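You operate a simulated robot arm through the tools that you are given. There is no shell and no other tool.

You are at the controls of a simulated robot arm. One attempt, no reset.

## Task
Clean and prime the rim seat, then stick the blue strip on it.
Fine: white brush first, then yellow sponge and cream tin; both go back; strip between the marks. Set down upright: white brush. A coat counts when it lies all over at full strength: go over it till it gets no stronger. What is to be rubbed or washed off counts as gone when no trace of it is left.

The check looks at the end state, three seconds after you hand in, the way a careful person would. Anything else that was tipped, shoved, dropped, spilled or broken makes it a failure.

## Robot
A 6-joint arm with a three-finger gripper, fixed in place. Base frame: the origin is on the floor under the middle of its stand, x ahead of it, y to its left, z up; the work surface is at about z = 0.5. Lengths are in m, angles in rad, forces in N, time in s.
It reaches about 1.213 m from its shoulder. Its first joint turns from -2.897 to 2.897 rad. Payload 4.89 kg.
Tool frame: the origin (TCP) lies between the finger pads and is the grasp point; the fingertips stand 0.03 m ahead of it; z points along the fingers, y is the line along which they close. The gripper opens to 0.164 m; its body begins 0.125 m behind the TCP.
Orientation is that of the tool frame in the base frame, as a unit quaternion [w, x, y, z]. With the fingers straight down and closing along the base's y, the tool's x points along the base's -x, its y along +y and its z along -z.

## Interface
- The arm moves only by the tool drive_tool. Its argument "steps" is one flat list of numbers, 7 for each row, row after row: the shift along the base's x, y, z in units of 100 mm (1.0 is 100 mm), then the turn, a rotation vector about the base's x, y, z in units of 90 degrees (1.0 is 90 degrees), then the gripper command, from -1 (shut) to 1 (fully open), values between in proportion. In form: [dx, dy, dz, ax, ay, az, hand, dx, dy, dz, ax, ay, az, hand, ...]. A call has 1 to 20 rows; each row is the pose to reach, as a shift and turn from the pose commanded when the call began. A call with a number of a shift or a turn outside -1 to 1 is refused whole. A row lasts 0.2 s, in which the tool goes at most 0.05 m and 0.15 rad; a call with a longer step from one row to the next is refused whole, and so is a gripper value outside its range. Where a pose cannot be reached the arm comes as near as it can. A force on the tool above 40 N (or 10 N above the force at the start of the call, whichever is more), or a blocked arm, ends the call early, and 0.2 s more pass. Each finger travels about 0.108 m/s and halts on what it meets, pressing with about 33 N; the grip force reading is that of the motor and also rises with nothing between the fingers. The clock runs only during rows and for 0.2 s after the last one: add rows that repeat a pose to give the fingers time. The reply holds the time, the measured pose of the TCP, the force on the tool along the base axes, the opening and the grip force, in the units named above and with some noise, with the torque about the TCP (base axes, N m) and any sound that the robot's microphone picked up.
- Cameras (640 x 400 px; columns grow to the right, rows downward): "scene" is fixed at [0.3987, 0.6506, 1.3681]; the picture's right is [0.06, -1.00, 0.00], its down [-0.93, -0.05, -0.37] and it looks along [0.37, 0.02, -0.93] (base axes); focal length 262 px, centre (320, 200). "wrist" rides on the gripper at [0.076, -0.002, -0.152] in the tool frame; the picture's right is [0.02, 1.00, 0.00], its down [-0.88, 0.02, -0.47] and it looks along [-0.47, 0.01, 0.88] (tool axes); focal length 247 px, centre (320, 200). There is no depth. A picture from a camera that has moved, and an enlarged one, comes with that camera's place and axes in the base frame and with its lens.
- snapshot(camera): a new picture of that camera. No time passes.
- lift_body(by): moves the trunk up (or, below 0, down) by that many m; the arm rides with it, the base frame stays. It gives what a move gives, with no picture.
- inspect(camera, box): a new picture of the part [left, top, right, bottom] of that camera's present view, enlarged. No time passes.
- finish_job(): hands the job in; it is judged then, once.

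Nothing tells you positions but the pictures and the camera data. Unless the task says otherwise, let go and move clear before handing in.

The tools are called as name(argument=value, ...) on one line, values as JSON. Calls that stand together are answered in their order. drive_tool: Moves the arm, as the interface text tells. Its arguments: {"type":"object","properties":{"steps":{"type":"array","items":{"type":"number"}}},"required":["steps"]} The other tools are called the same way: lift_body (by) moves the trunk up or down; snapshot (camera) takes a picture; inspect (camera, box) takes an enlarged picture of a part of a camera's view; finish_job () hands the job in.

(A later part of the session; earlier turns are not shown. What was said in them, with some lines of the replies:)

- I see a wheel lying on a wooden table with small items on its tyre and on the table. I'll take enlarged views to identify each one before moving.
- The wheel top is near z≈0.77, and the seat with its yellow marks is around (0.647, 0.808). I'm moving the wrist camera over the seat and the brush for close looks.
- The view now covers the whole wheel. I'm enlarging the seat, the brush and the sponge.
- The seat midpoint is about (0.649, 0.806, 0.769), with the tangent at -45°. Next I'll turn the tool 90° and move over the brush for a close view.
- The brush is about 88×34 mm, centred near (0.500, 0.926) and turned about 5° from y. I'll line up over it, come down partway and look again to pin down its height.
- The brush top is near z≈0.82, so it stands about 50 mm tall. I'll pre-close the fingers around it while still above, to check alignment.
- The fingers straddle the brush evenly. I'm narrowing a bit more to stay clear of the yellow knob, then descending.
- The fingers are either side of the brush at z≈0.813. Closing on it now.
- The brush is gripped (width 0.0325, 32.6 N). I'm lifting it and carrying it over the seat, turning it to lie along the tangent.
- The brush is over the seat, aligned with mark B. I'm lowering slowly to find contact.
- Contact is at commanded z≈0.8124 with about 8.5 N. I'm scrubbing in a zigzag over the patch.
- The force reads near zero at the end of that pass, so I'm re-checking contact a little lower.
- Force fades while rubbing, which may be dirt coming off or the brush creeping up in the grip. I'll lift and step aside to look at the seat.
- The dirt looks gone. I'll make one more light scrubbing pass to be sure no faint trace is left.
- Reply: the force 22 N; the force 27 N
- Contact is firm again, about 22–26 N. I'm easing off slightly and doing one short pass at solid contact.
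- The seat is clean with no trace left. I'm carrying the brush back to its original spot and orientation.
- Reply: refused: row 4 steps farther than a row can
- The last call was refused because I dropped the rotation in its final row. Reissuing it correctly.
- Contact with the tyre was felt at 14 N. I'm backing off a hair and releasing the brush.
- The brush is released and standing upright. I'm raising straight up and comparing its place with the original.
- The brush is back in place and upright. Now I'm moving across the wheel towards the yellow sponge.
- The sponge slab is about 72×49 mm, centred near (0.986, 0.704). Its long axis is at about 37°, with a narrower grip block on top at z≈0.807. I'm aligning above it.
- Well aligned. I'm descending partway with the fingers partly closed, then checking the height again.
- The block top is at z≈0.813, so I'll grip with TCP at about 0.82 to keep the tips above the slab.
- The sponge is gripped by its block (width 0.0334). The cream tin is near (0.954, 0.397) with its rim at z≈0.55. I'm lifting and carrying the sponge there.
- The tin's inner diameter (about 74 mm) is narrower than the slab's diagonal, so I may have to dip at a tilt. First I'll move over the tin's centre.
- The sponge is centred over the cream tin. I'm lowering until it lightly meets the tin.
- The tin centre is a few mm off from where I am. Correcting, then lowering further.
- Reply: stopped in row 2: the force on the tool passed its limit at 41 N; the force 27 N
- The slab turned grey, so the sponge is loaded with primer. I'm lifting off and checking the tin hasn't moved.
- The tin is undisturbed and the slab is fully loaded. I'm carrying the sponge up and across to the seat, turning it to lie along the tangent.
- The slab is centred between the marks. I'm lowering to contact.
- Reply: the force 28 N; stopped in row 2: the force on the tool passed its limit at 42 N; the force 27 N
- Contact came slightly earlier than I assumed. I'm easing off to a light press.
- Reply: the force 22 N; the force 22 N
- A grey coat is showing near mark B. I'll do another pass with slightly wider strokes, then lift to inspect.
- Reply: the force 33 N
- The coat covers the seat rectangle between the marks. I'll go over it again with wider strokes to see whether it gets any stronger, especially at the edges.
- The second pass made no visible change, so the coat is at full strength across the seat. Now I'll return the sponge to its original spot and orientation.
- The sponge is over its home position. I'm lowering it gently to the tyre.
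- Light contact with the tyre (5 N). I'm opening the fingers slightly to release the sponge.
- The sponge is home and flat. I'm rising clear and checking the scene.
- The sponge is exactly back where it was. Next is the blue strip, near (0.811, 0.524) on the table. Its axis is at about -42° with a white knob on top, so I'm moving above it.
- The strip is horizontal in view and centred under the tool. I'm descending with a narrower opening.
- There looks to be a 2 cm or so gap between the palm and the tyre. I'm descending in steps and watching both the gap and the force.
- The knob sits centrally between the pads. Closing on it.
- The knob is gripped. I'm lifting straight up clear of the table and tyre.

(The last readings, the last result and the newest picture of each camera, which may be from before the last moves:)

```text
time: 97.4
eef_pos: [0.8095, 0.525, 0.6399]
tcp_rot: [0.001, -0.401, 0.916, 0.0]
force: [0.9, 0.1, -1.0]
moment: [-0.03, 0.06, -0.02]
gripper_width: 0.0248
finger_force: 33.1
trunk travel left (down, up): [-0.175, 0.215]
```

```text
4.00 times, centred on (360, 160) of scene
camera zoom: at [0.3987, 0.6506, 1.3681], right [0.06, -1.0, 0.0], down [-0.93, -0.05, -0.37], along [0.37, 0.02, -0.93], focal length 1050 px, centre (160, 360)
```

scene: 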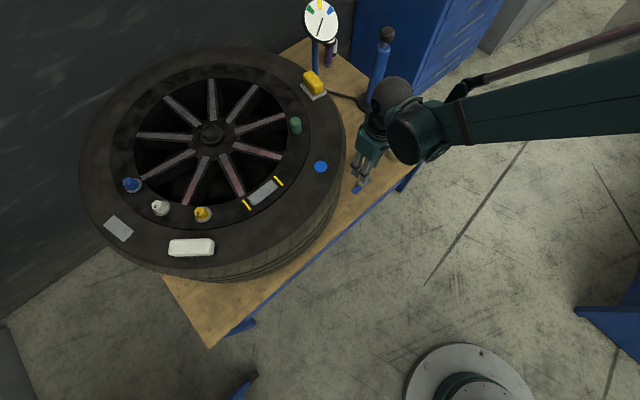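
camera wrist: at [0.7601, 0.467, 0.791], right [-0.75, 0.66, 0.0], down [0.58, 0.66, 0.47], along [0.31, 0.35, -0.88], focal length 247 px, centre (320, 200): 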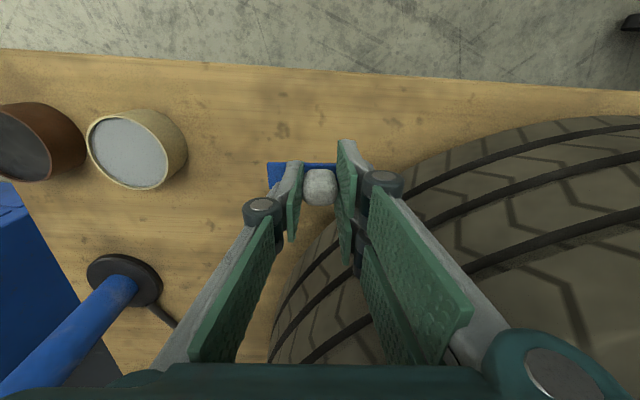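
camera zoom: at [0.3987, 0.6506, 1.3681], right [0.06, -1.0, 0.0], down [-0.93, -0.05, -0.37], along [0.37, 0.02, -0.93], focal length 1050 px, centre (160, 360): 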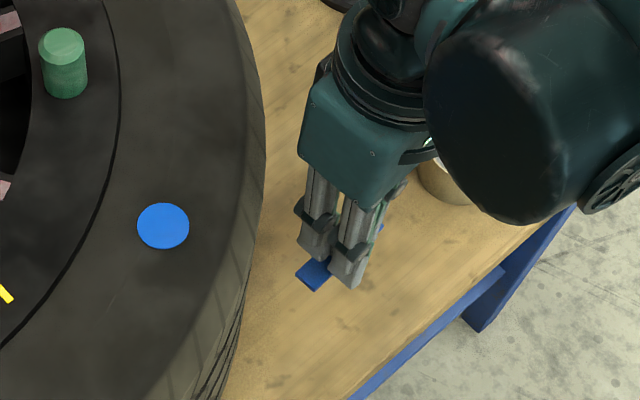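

drive_tool(steps=[0, 0, 0.4, 0, 0, 0, -1, 0, 0, 0.8, 0, 0, 0, -1, 0, 0, 1.0, 0, 0, 0, -1])

drive_tool(steps=[0, 0, 0.4, 0, 0, 0, -1, 0, 0, 0.8, 0, 0, 0, -1, 0, 0, 1.0, 0, 0, 0, -1])

drive_tool(steps=[-0.18, 0.31, 0.2, 0, 0, 0, -1, -0.36, 0.62, 0.4, 0, 0, 0, -1, -0.54, 0.94, 0.6, 0, 0, -0.013, -1])

drive_tool(steps=[-0.18, 0.31, 0, 0, 0, 0, -1, -0.36, 0.62, 0, 0, 0, 0, -1, -0.54, 0.94, 0, 0, 0, 0, -1])

drive_tool(steps=[-0.18, 0.31, 0, 0, 0, 0, -1, -0.36, 0.62, 0, 0, 0, 0, -1, -0.54, 0.94, 0, 0, 0, 0, -1])

snapshot(camera="wrist")

snapshot(camera="scene")

```text
time: 98.2
eef_pos: [0.8106, 0.5232, 0.7382]
tcp_rot: [0.0, -0.401, 0.916, 0.0]
force: [-0.2, 0.0, -0.7]
moment: [-0.04, 0.09, 0.0]
gripper_width: 0.0248
finger_force: 33.1
trunk travel left (down, up): [-0.175, 0.215]
```

```text
time: 99.0
eef_pos: [0.8125, 0.5237, 0.8396]
tcp_rot: [0.0, -0.401, 0.916, 0.0]
force: [0.5, 0.8, -0.6]
moment: [-0.07, 0.1, 0.01]
gripper_width: 0.0249
finger_force: 32.5
trunk travel left (down, up): [-0.175, 0.215]
```

```text
time: 99.8
eef_pos: [0.7577, 0.6174, 0.9]
tcp_rot: [-0.001, -0.39, 0.921, 0.0]
force: [1.7, -1.5, -1.0]
moment: [0.1, 0.21, 0.01]
gripper_width: 0.0246
finger_force: 32.8
trunk travel left (down, up): [-0.175, 0.215]
```

```text
time: 100.6
eef_pos: [0.7039, 0.7092, 0.902]
tcp_rot: [0.001, -0.39, 0.921, 0.001]
force: [1.0, -1.1, 0.1]
moment: [0.2, 0.15, -0.02]
gripper_width: 0.0249
finger_force: 32.7
trunk travel left (down, up): [-0.175, 0.215]
```

```text
time: 101.4
eef_pos: [0.6509, 0.8042, 0.899]
tcp_rot: [0.0, -0.391, 0.921, 0.0]
force: [1.2, -1.2, 0.3]
moment: [0.22, 0.19, -0.02]
gripper_width: 0.0249
finger_force: 33.0
trunk travel left (down, up): [-0.175, 0.215]
```

```text
taken
camera wrist: at [0.598, 0.7474, 1.0508], right [-0.73, 0.68, 0.0], down [0.6, 0.65, 0.47], along [0.32, 0.35, -0.88], focal length 247 px, centre (320, 200)
```

wrist: 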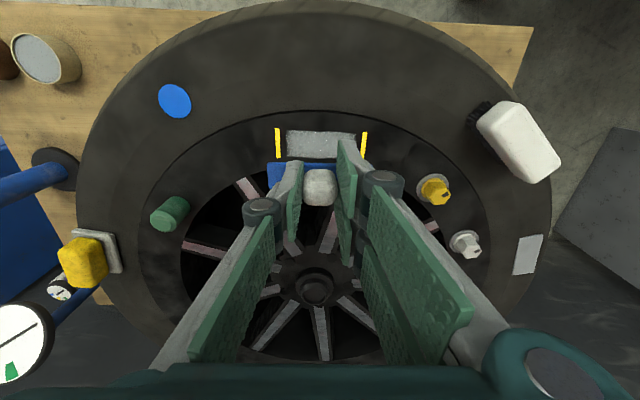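

```text
taken
```

scene: 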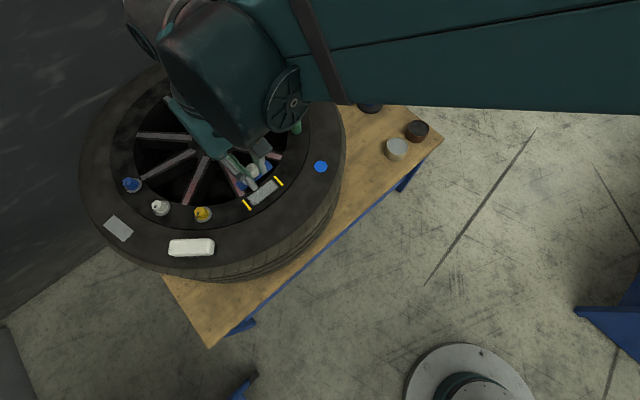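

inspect(camera="wrist", box=[250, 115, 390, 215])

```text
4.00 times, centred on (320, 165) of wrist
camera zoom: at [0.598, 0.7474, 1.0508], right [-0.73, 0.68, 0.0], down [0.6, 0.65, 0.47], along [0.32, 0.35, -0.88], focal length 988 px, centre (320, 340)
```

zoom: 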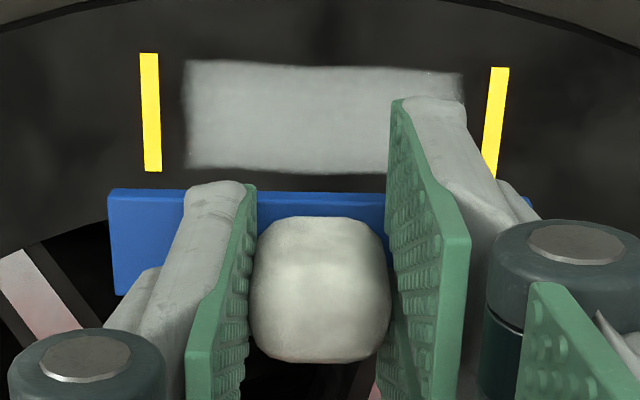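

The strip is nearly aligned with the seat. I'll rotate about -1.3°, shift 1 mm, and descend for a closer check.

drive_tool(steps=[-0.008, 0.008, -0.2, 0, 0, -0.0145, -1, -0.008, 0.008, -0.45, 0, 0, -0.0145, -1, -0.008, 0.008, -0.65, 0, 0, -0.0145, -1])

inspect(camera="wrist", box=[250, 115, 390, 215])

inspect(camera="scene", box=[220, 150, 316, 220])

```text
time: 102.2
eef_pos: [0.6481, 0.8045, 0.8341]
tcp_rot: [0.001, -0.38, 0.925, 0.001]
force: [-0.7, 0.1, -0.4]
moment: [0.08, -0.04, 0.01]
gripper_width: 0.0248
finger_force: 33.4
trunk travel left (down, up): [-0.175, 0.215]
```

```text
4.00 times, centred on (320, 165) of wrist
camera zoom: at [0.5959, 0.7496, 0.9855], right [-0.72, 0.69, 0.0], down [0.61, 0.63, 0.47], along [0.33, 0.34, -0.88], focal length 988 px, centre (320, 340)
```

zoom: 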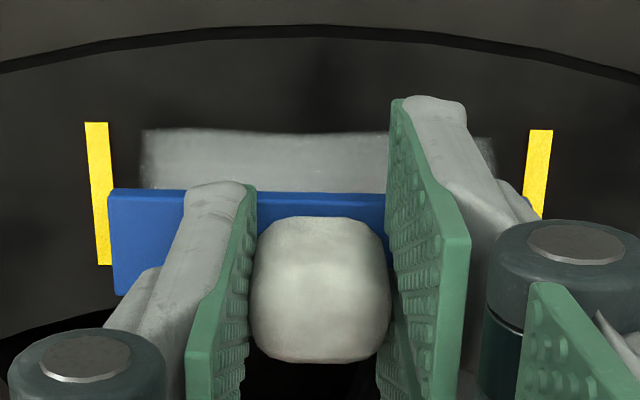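

```text
5.71 times, centred on (268, 185) of scene
camera zoom: at [0.3987, 0.6506, 1.3681], right [0.06, -1.0, 0.0], down [-0.93, -0.05, -0.37], along [0.37, 0.02, -0.93], focal length 1500 px, centre (617, 286)
```

zoom: 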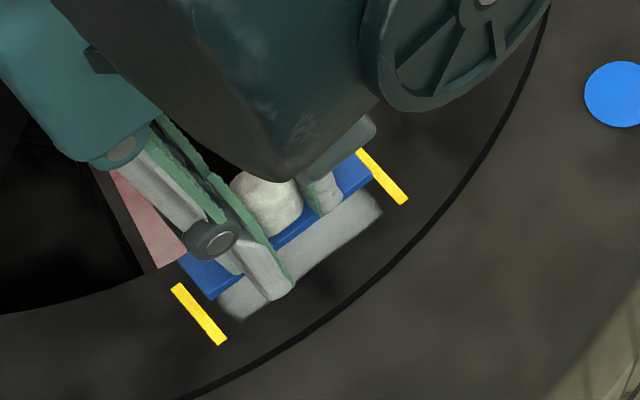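

Alignment with the marks and the coat is within a millimetre. I'm lowering onto the seat.

drive_tool(steps=[0, 0, -0.1, 0, 0, 0, -1, 0, 0, -0.18, 0, 0, 0, -1, 0, 0, -0.2, 0, 0, 0, -1])

inspect(camera="scene", box=[230, 160, 300, 215])

inspect(camera="wrist", box=[250, 115, 390, 215])

```text
time: 103.0
eef_pos: [0.6486, 0.8055, 0.8115]
tcp_rot: [0.001, -0.381, 0.925, 0.0]
force: [0.6, -0.5, 0.1]
moment: [-0.02, -0.01, 0.0]
gripper_width: 0.0247
finger_force: 33.0
trunk travel left (down, up): [-0.175, 0.215]
```

```text
7.27 times, centred on (265, 188) of scene
camera zoom: at [0.3987, 0.6506, 1.3681], right [0.06, -1.0, 0.0], down [-0.93, -0.05, -0.37], along [0.37, 0.02, -0.93], focal length 1909 px, centre (720, 291)
```

zoom: 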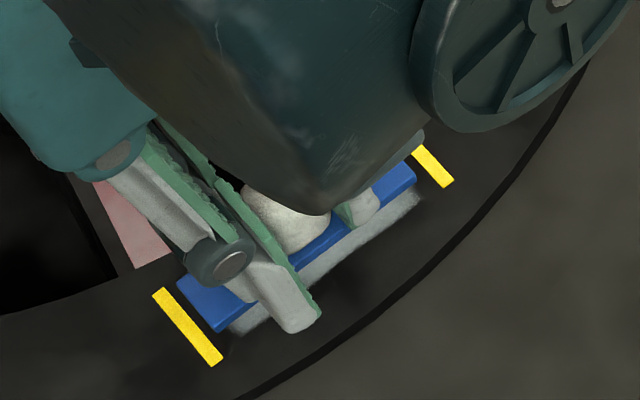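

```text
4.00 times, centred on (320, 165) of wrist
camera zoom: at [0.5957, 0.7501, 0.9648], right [-0.72, 0.69, 0.0], down [0.61, 0.63, 0.47], along [0.33, 0.34, -0.88], focal length 988 px, centre (320, 340)
```

zoom: 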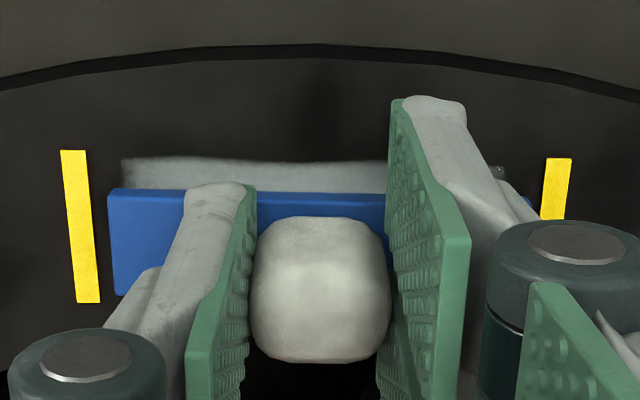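

drive_tool(steps=[0, 0, -0.01, 0, 0, 0, -1, 0, 0, -0.02, 0, 0, 0, -1])

```text
time: 103.6
eef_pos: [0.6489, 0.8066, 0.8113]
tcp_rot: [0.001, -0.381, 0.924, 0.001]
force: [-1.2, -0.2, -0.3]
moment: [0.01, 0.02, 0.0]
gripper_width: 0.0248
finger_force: 33.1
trunk travel left (down, up): [-0.175, 0.215]
```

drive_tool(steps=[0, 0, -0.01, 0, 0, 0, -1, 0, 0, -0.02, 0, 0, 0, -1])

```text
time: 104.2
eef_pos: [0.6484, 0.8046, 0.8111]
tcp_rot: [0.0, -0.381, 0.925, 0.001]
force: [2.1, 3.6, 15.6]
moment: [0.21, -0.09, 0.0]
gripper_width: 0.0249
finger_force: 32.5
trunk travel left (down, up): [-0.175, 0.215]
```

The strip is touching with 15.6 N. I'm pressing a touch more and holding to bond it.

drive_tool(steps=[0, 0, -0.006, 0, 0, 0, -1, 0, 0, -0.006, 0, 0, 0, -1, 0, 0, -0.006, 0, 0, 0, -1, 0, 0, -0.006, 0, 0, 0, -1, 0, 0, -0.006, 0, 0, 0, -1, 0, 0, -0.006, 0, 0, 0, -1, 0, 0, -0.006, 0, 0, 0, -1, 0, 0, -0.006, 0, 0, 0, -1, 0, 0, -0.006, 0, 0, 0, -1, 0, 0, -0.006, 0, 0, 0, -1])

inspect(camera="scene", box=[230, 160, 300, 215])

inspect(camera="wrist", box=[250, 115, 390, 215])

```text
time: 106.4
eef_pos: [0.6482, 0.8045, 0.8102]
tcp_rot: [0.001, -0.381, 0.924, 0.0]
force: [-1.0, -1.1, 22.8]
moment: [0.03, 0.03, -0.04]
gripper_width: 0.0248
finger_force: 32.9
trunk travel left (down, up): [-0.175, 0.215]
```

```text
7.27 times, centred on (265, 188) of scene
camera zoom: at [0.3987, 0.6506, 1.3681], right [0.06, -1.0, 0.0], down [-0.93, -0.05, -0.37], along [0.37, 0.02, -0.93], focal length 1909 px, centre (720, 291)
```

zoom: 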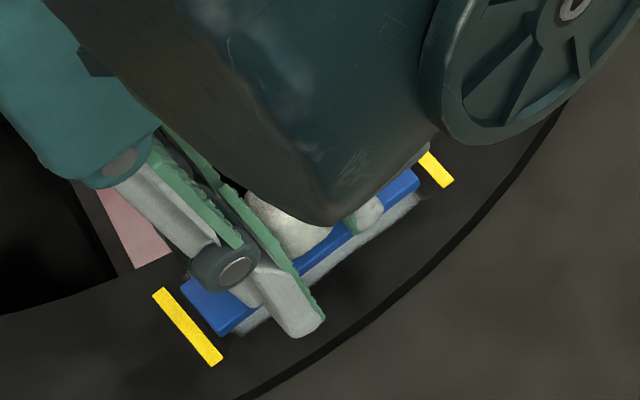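

```text
4.00 times, centred on (320, 165) of wrist
camera zoom: at [0.595, 0.7492, 0.962], right [-0.72, 0.69, 0.0], down [0.61, 0.63, 0.47], along [0.33, 0.34, -0.88], focal length 988 px, centre (320, 340)
```

zoom: 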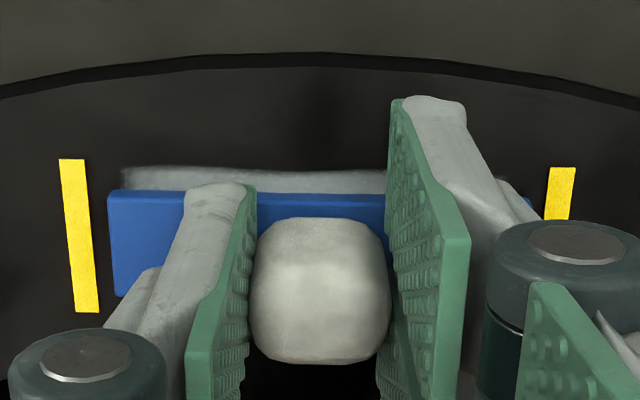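

The strip lies flat, centred on the coat between the marks, held with about 23 N. I'm opening the fingers to release.

drive_tool(steps=[0, 0, -0.003, 0, 0, 0, -1, 0, 0, 0, 0, 0, 0, -0.75, 0, 0, 0, 0, 0, 0, -0.55, 0, 0, 0, 0, 0, 0, -0.4, 0, 0, 0, 0, 0, 0, -0.4])

inspect(camera="wrist", box=[250, 115, 390, 215])

```text
time: 107.6
eef_pos: [0.6498, 0.8049, 0.8095]
tcp_rot: [0.0, -0.381, 0.925, 0.0]
force: [0.6, 0.8, -0.7]
moment: [-0.05, -0.01, 0.03]
gripper_width: 0.0494
finger_force: 0.0
trunk travel left (down, up): [-0.175, 0.215]
```

```text
4.00 times, centred on (320, 165) of wrist
camera zoom: at [0.596, 0.7501, 0.9605], right [-0.72, 0.69, 0.0], down [0.61, 0.63, 0.47], along [0.33, 0.34, -0.88], focal length 988 px, centre (320, 340)
```

zoom: 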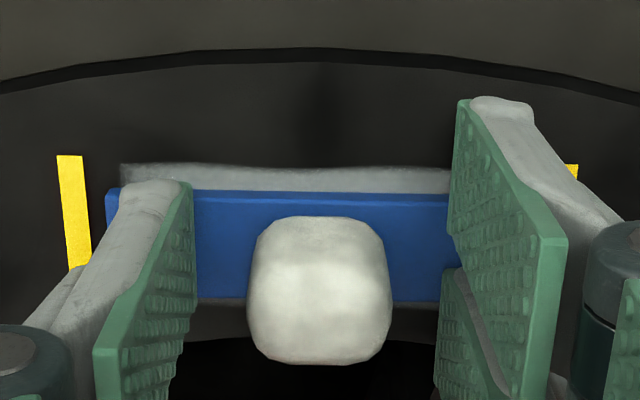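

drive_tool(steps=[0, 0, 0.1, 0, 0, 0, -0.4, 0, 0, 0.3, 0, 0, 0, -0.4, 0, 0, 0.65, 0, 0, 0, -0.3, 0, 0, 1.0, 0, 0, 0, -0.1])

snapshot(camera="wrist")

inspect(camera="wrist", box=[250, 100, 390, 200])

inspect(camera="scene", box=[220, 150, 316, 220])

```text
time: 108.6
eef_pos: [0.6511, 0.8065, 0.9094]
tcp_rot: [0.001, -0.381, 0.924, -0.001]
force: [0.6, 0.4, -0.6]
moment: [-0.12, 0.13, 0.03]
gripper_width: 0.0739
finger_force: 0.0
trunk travel left (down, up): [-0.175, 0.215]
```

```text
taken
camera wrist: at [0.5972, 0.7521, 1.061], right [-0.72, 0.69, 0.0], down [0.61, 0.63, 0.47], along [0.33, 0.34, -0.88], focal length 247 px, centre (320, 200)
```

wrist: 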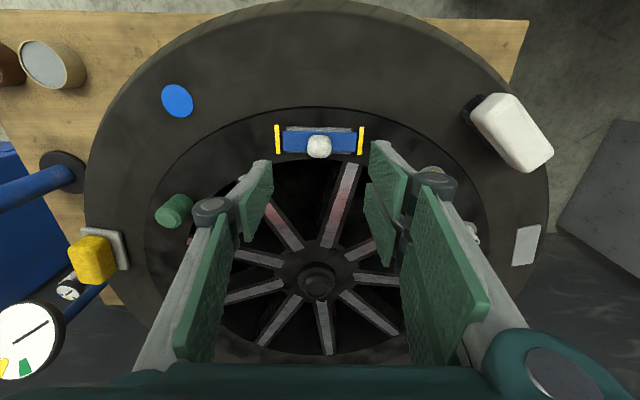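

```text
4.00 times, centred on (320, 150) of wrist
camera zoom: at [0.5972, 0.7521, 1.061], right [-0.72, 0.69, 0.0], down [0.61, 0.63, 0.47], along [0.33, 0.34, -0.88], focal length 988 px, centre (320, 400)
```

zoom: 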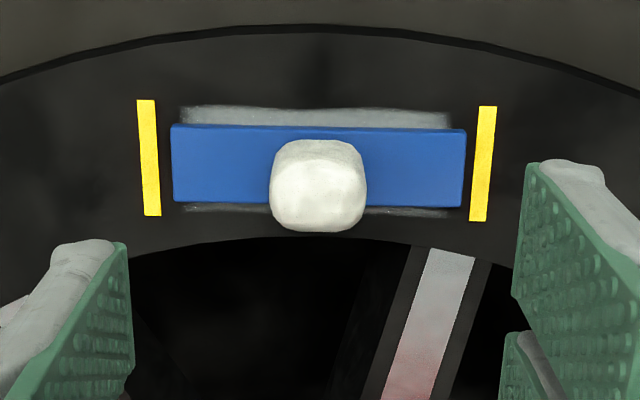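

```text
5.71 times, centred on (268, 185) of scene
camera zoom: at [0.3987, 0.6506, 1.3681], right [0.06, -1.0, 0.0], down [-0.93, -0.05, -0.37], along [0.37, 0.02, -0.93], focal length 1500 px, centre (617, 286)
```

zoom: 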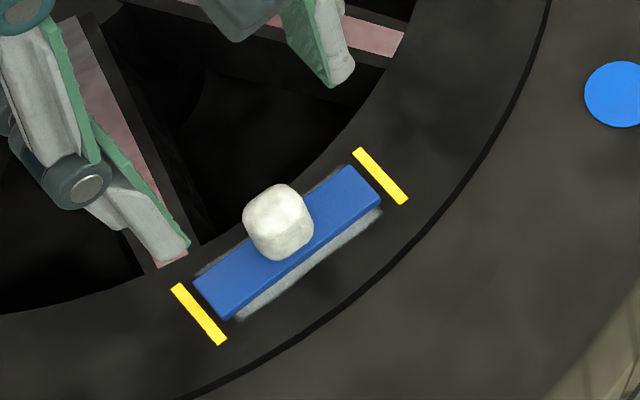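

The strip sits straight and centred between the marks with an even rim of coat around it. I'm moving the arm clear and then doing a last overall check.

drive_tool(steps=[0, 0, 0.4, 0, 0, 0, 0, 0, -0.2, 0.8, 0, 0, 0, 0, 0.1, -0.6, 1.0, 0, 0, 0, 0.3, 0.2, -1.0, 1.0, 0, 0, 0, 0.5])

drive_tool(steps=[0.1, -0.33, 0, 0, 0, 0, 0.6, 0.2, -0.66, 0, 0, 0, 0, 0.8, 0.3, -1.0, 0, 0, 0, 0, 1])

drive_tool(steps=[0.1, -0.33, 0, 0, 0, 0, 1, 0.15, -0.66, 0, 0, 0, 0, 1, 0.2, -1.0, 0, 0, 0, 0, 1])

snapshot(camera="scene")

inspect(camera="scene", box=[80, 150, 240, 270])

inspect(camera="scene", box=[240, 165, 296, 215])

snapshot(camera="wrist")

```text
time: 109.6
eef_pos: [0.668, 0.7064, 1.0098]
tcp_rot: [0.0, -0.382, 0.924, -0.001]
force: [-0.8, 0.8, -0.7]
moment: [-0.24, -0.18, 0.02]
gripper_width: 0.1228
finger_force: 0.1
trunk travel left (down, up): [-0.175, 0.215]
```

```text
time: 110.4
eef_pos: [0.6988, 0.6057, 1.0087]
tcp_rot: [0.001, -0.381, 0.925, -0.001]
force: [-0.7, 1.3, -0.7]
moment: [-0.25, -0.14, -0.01]
gripper_width: 0.164
finger_force: 0.0
trunk travel left (down, up): [-0.175, 0.215]
```

```text
time: 111.2
eef_pos: [0.7193, 0.5068, 1.0087]
tcp_rot: [0.001, -0.381, 0.925, -0.001]
force: [-1.0, 1.2, 0.1]
moment: [-0.19, -0.08, 0.01]
gripper_width: 0.1641
finger_force: 0.1
trunk travel left (down, up): [-0.175, 0.215]
```

```text
taken
```

scene: 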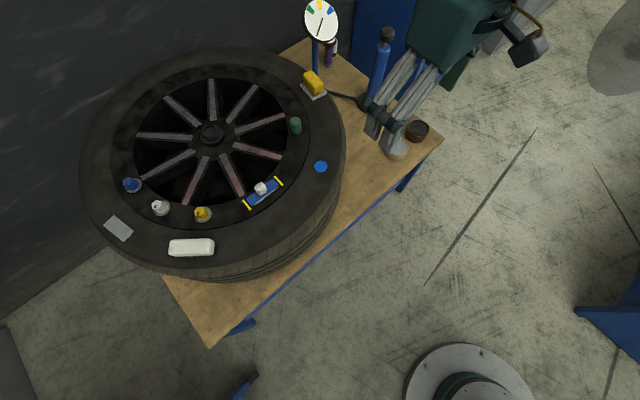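

```text
3.33 times, centred on (160, 210) of scene
camera zoom: at [0.3987, 0.6506, 1.3681], right [0.06, -1.0, 0.0], down [-0.93, -0.05, -0.37], along [0.37, 0.02, -0.93], focal length 875 px, centre (853, 167)
```

zoom: 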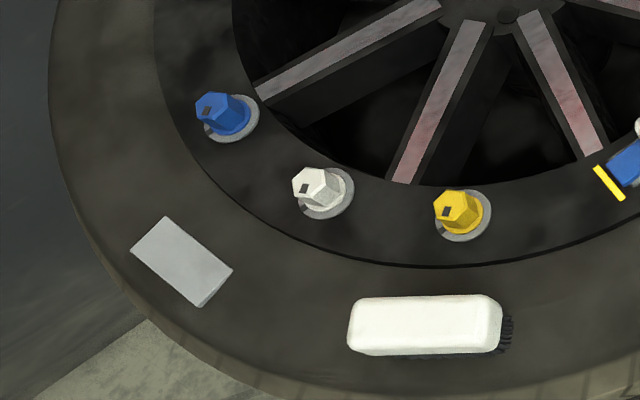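

```text
8.00 times, centred on (268, 190) of scene
camera zoom: at [0.3987, 0.6506, 1.3681], right [0.06, -1.0, 0.0], down [-0.93, -0.05, -0.37], along [0.37, 0.02, -0.93], focal length 2100 px, centre (736, 280)
```

zoom: 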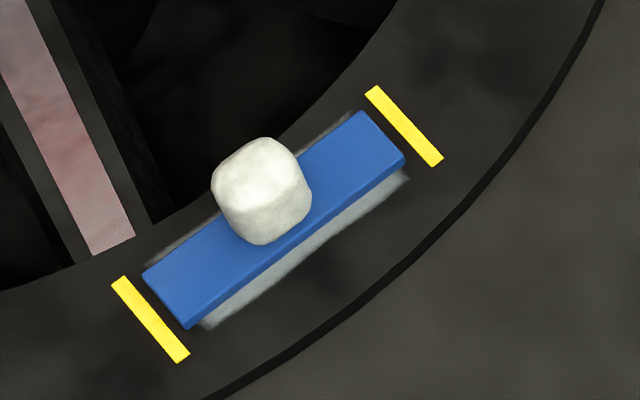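

```text
taken
camera wrist: at [0.6662, 0.451, 1.1601], right [-0.72, 0.69, 0.0], down [0.61, 0.63, 0.47], along [0.33, 0.34, -0.88], focal length 247 px, centre (320, 200)
```

wrist: 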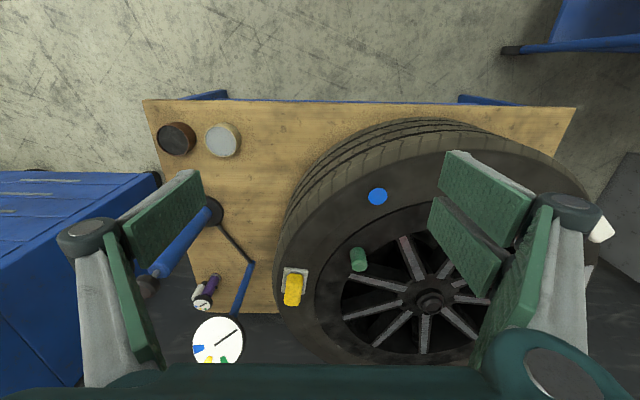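

Everything checks out. The seat is cleaned and coated, and the strip is flat and centred between the marks. The brush is upright at its place, the sponge is back on its spot, the tins and knobs are untouched, and the arm is clear. Handing in.

finish_job()

```text
The job is handed in.
```

The rim seat is cleaned and primed, and the blue strip is stuck on it between the yellow marks. I've handed the job in; no pass or fail result came back.

- **Cleaning:** I scrubbed the seat with the white brush until no trace of dirt showed, then went over it again. The brush is back in its original spot, standing upright.
- **Priming:** I loaded the yellow sponge from the cream tin and coated the whole seat. A further pass made the coat no stronger. The tin did not move.
- **Sponge:** It is back exactly where it was; its base is still grey with primer.
- **Strip:** It lies flat and centred to within about a millimetre. I pressed it down at about 23 N for roughly two seconds, but did not tug it to test the bond.

The force limit stopped the arm twice, at about 41 N: once dipping the sponge on the tin rim, and once when it first touched the seat. I saw no damage or movement from either. The other items I could see in the last pictures were where they started, and the arm was clear with the gripper open when I handed in.
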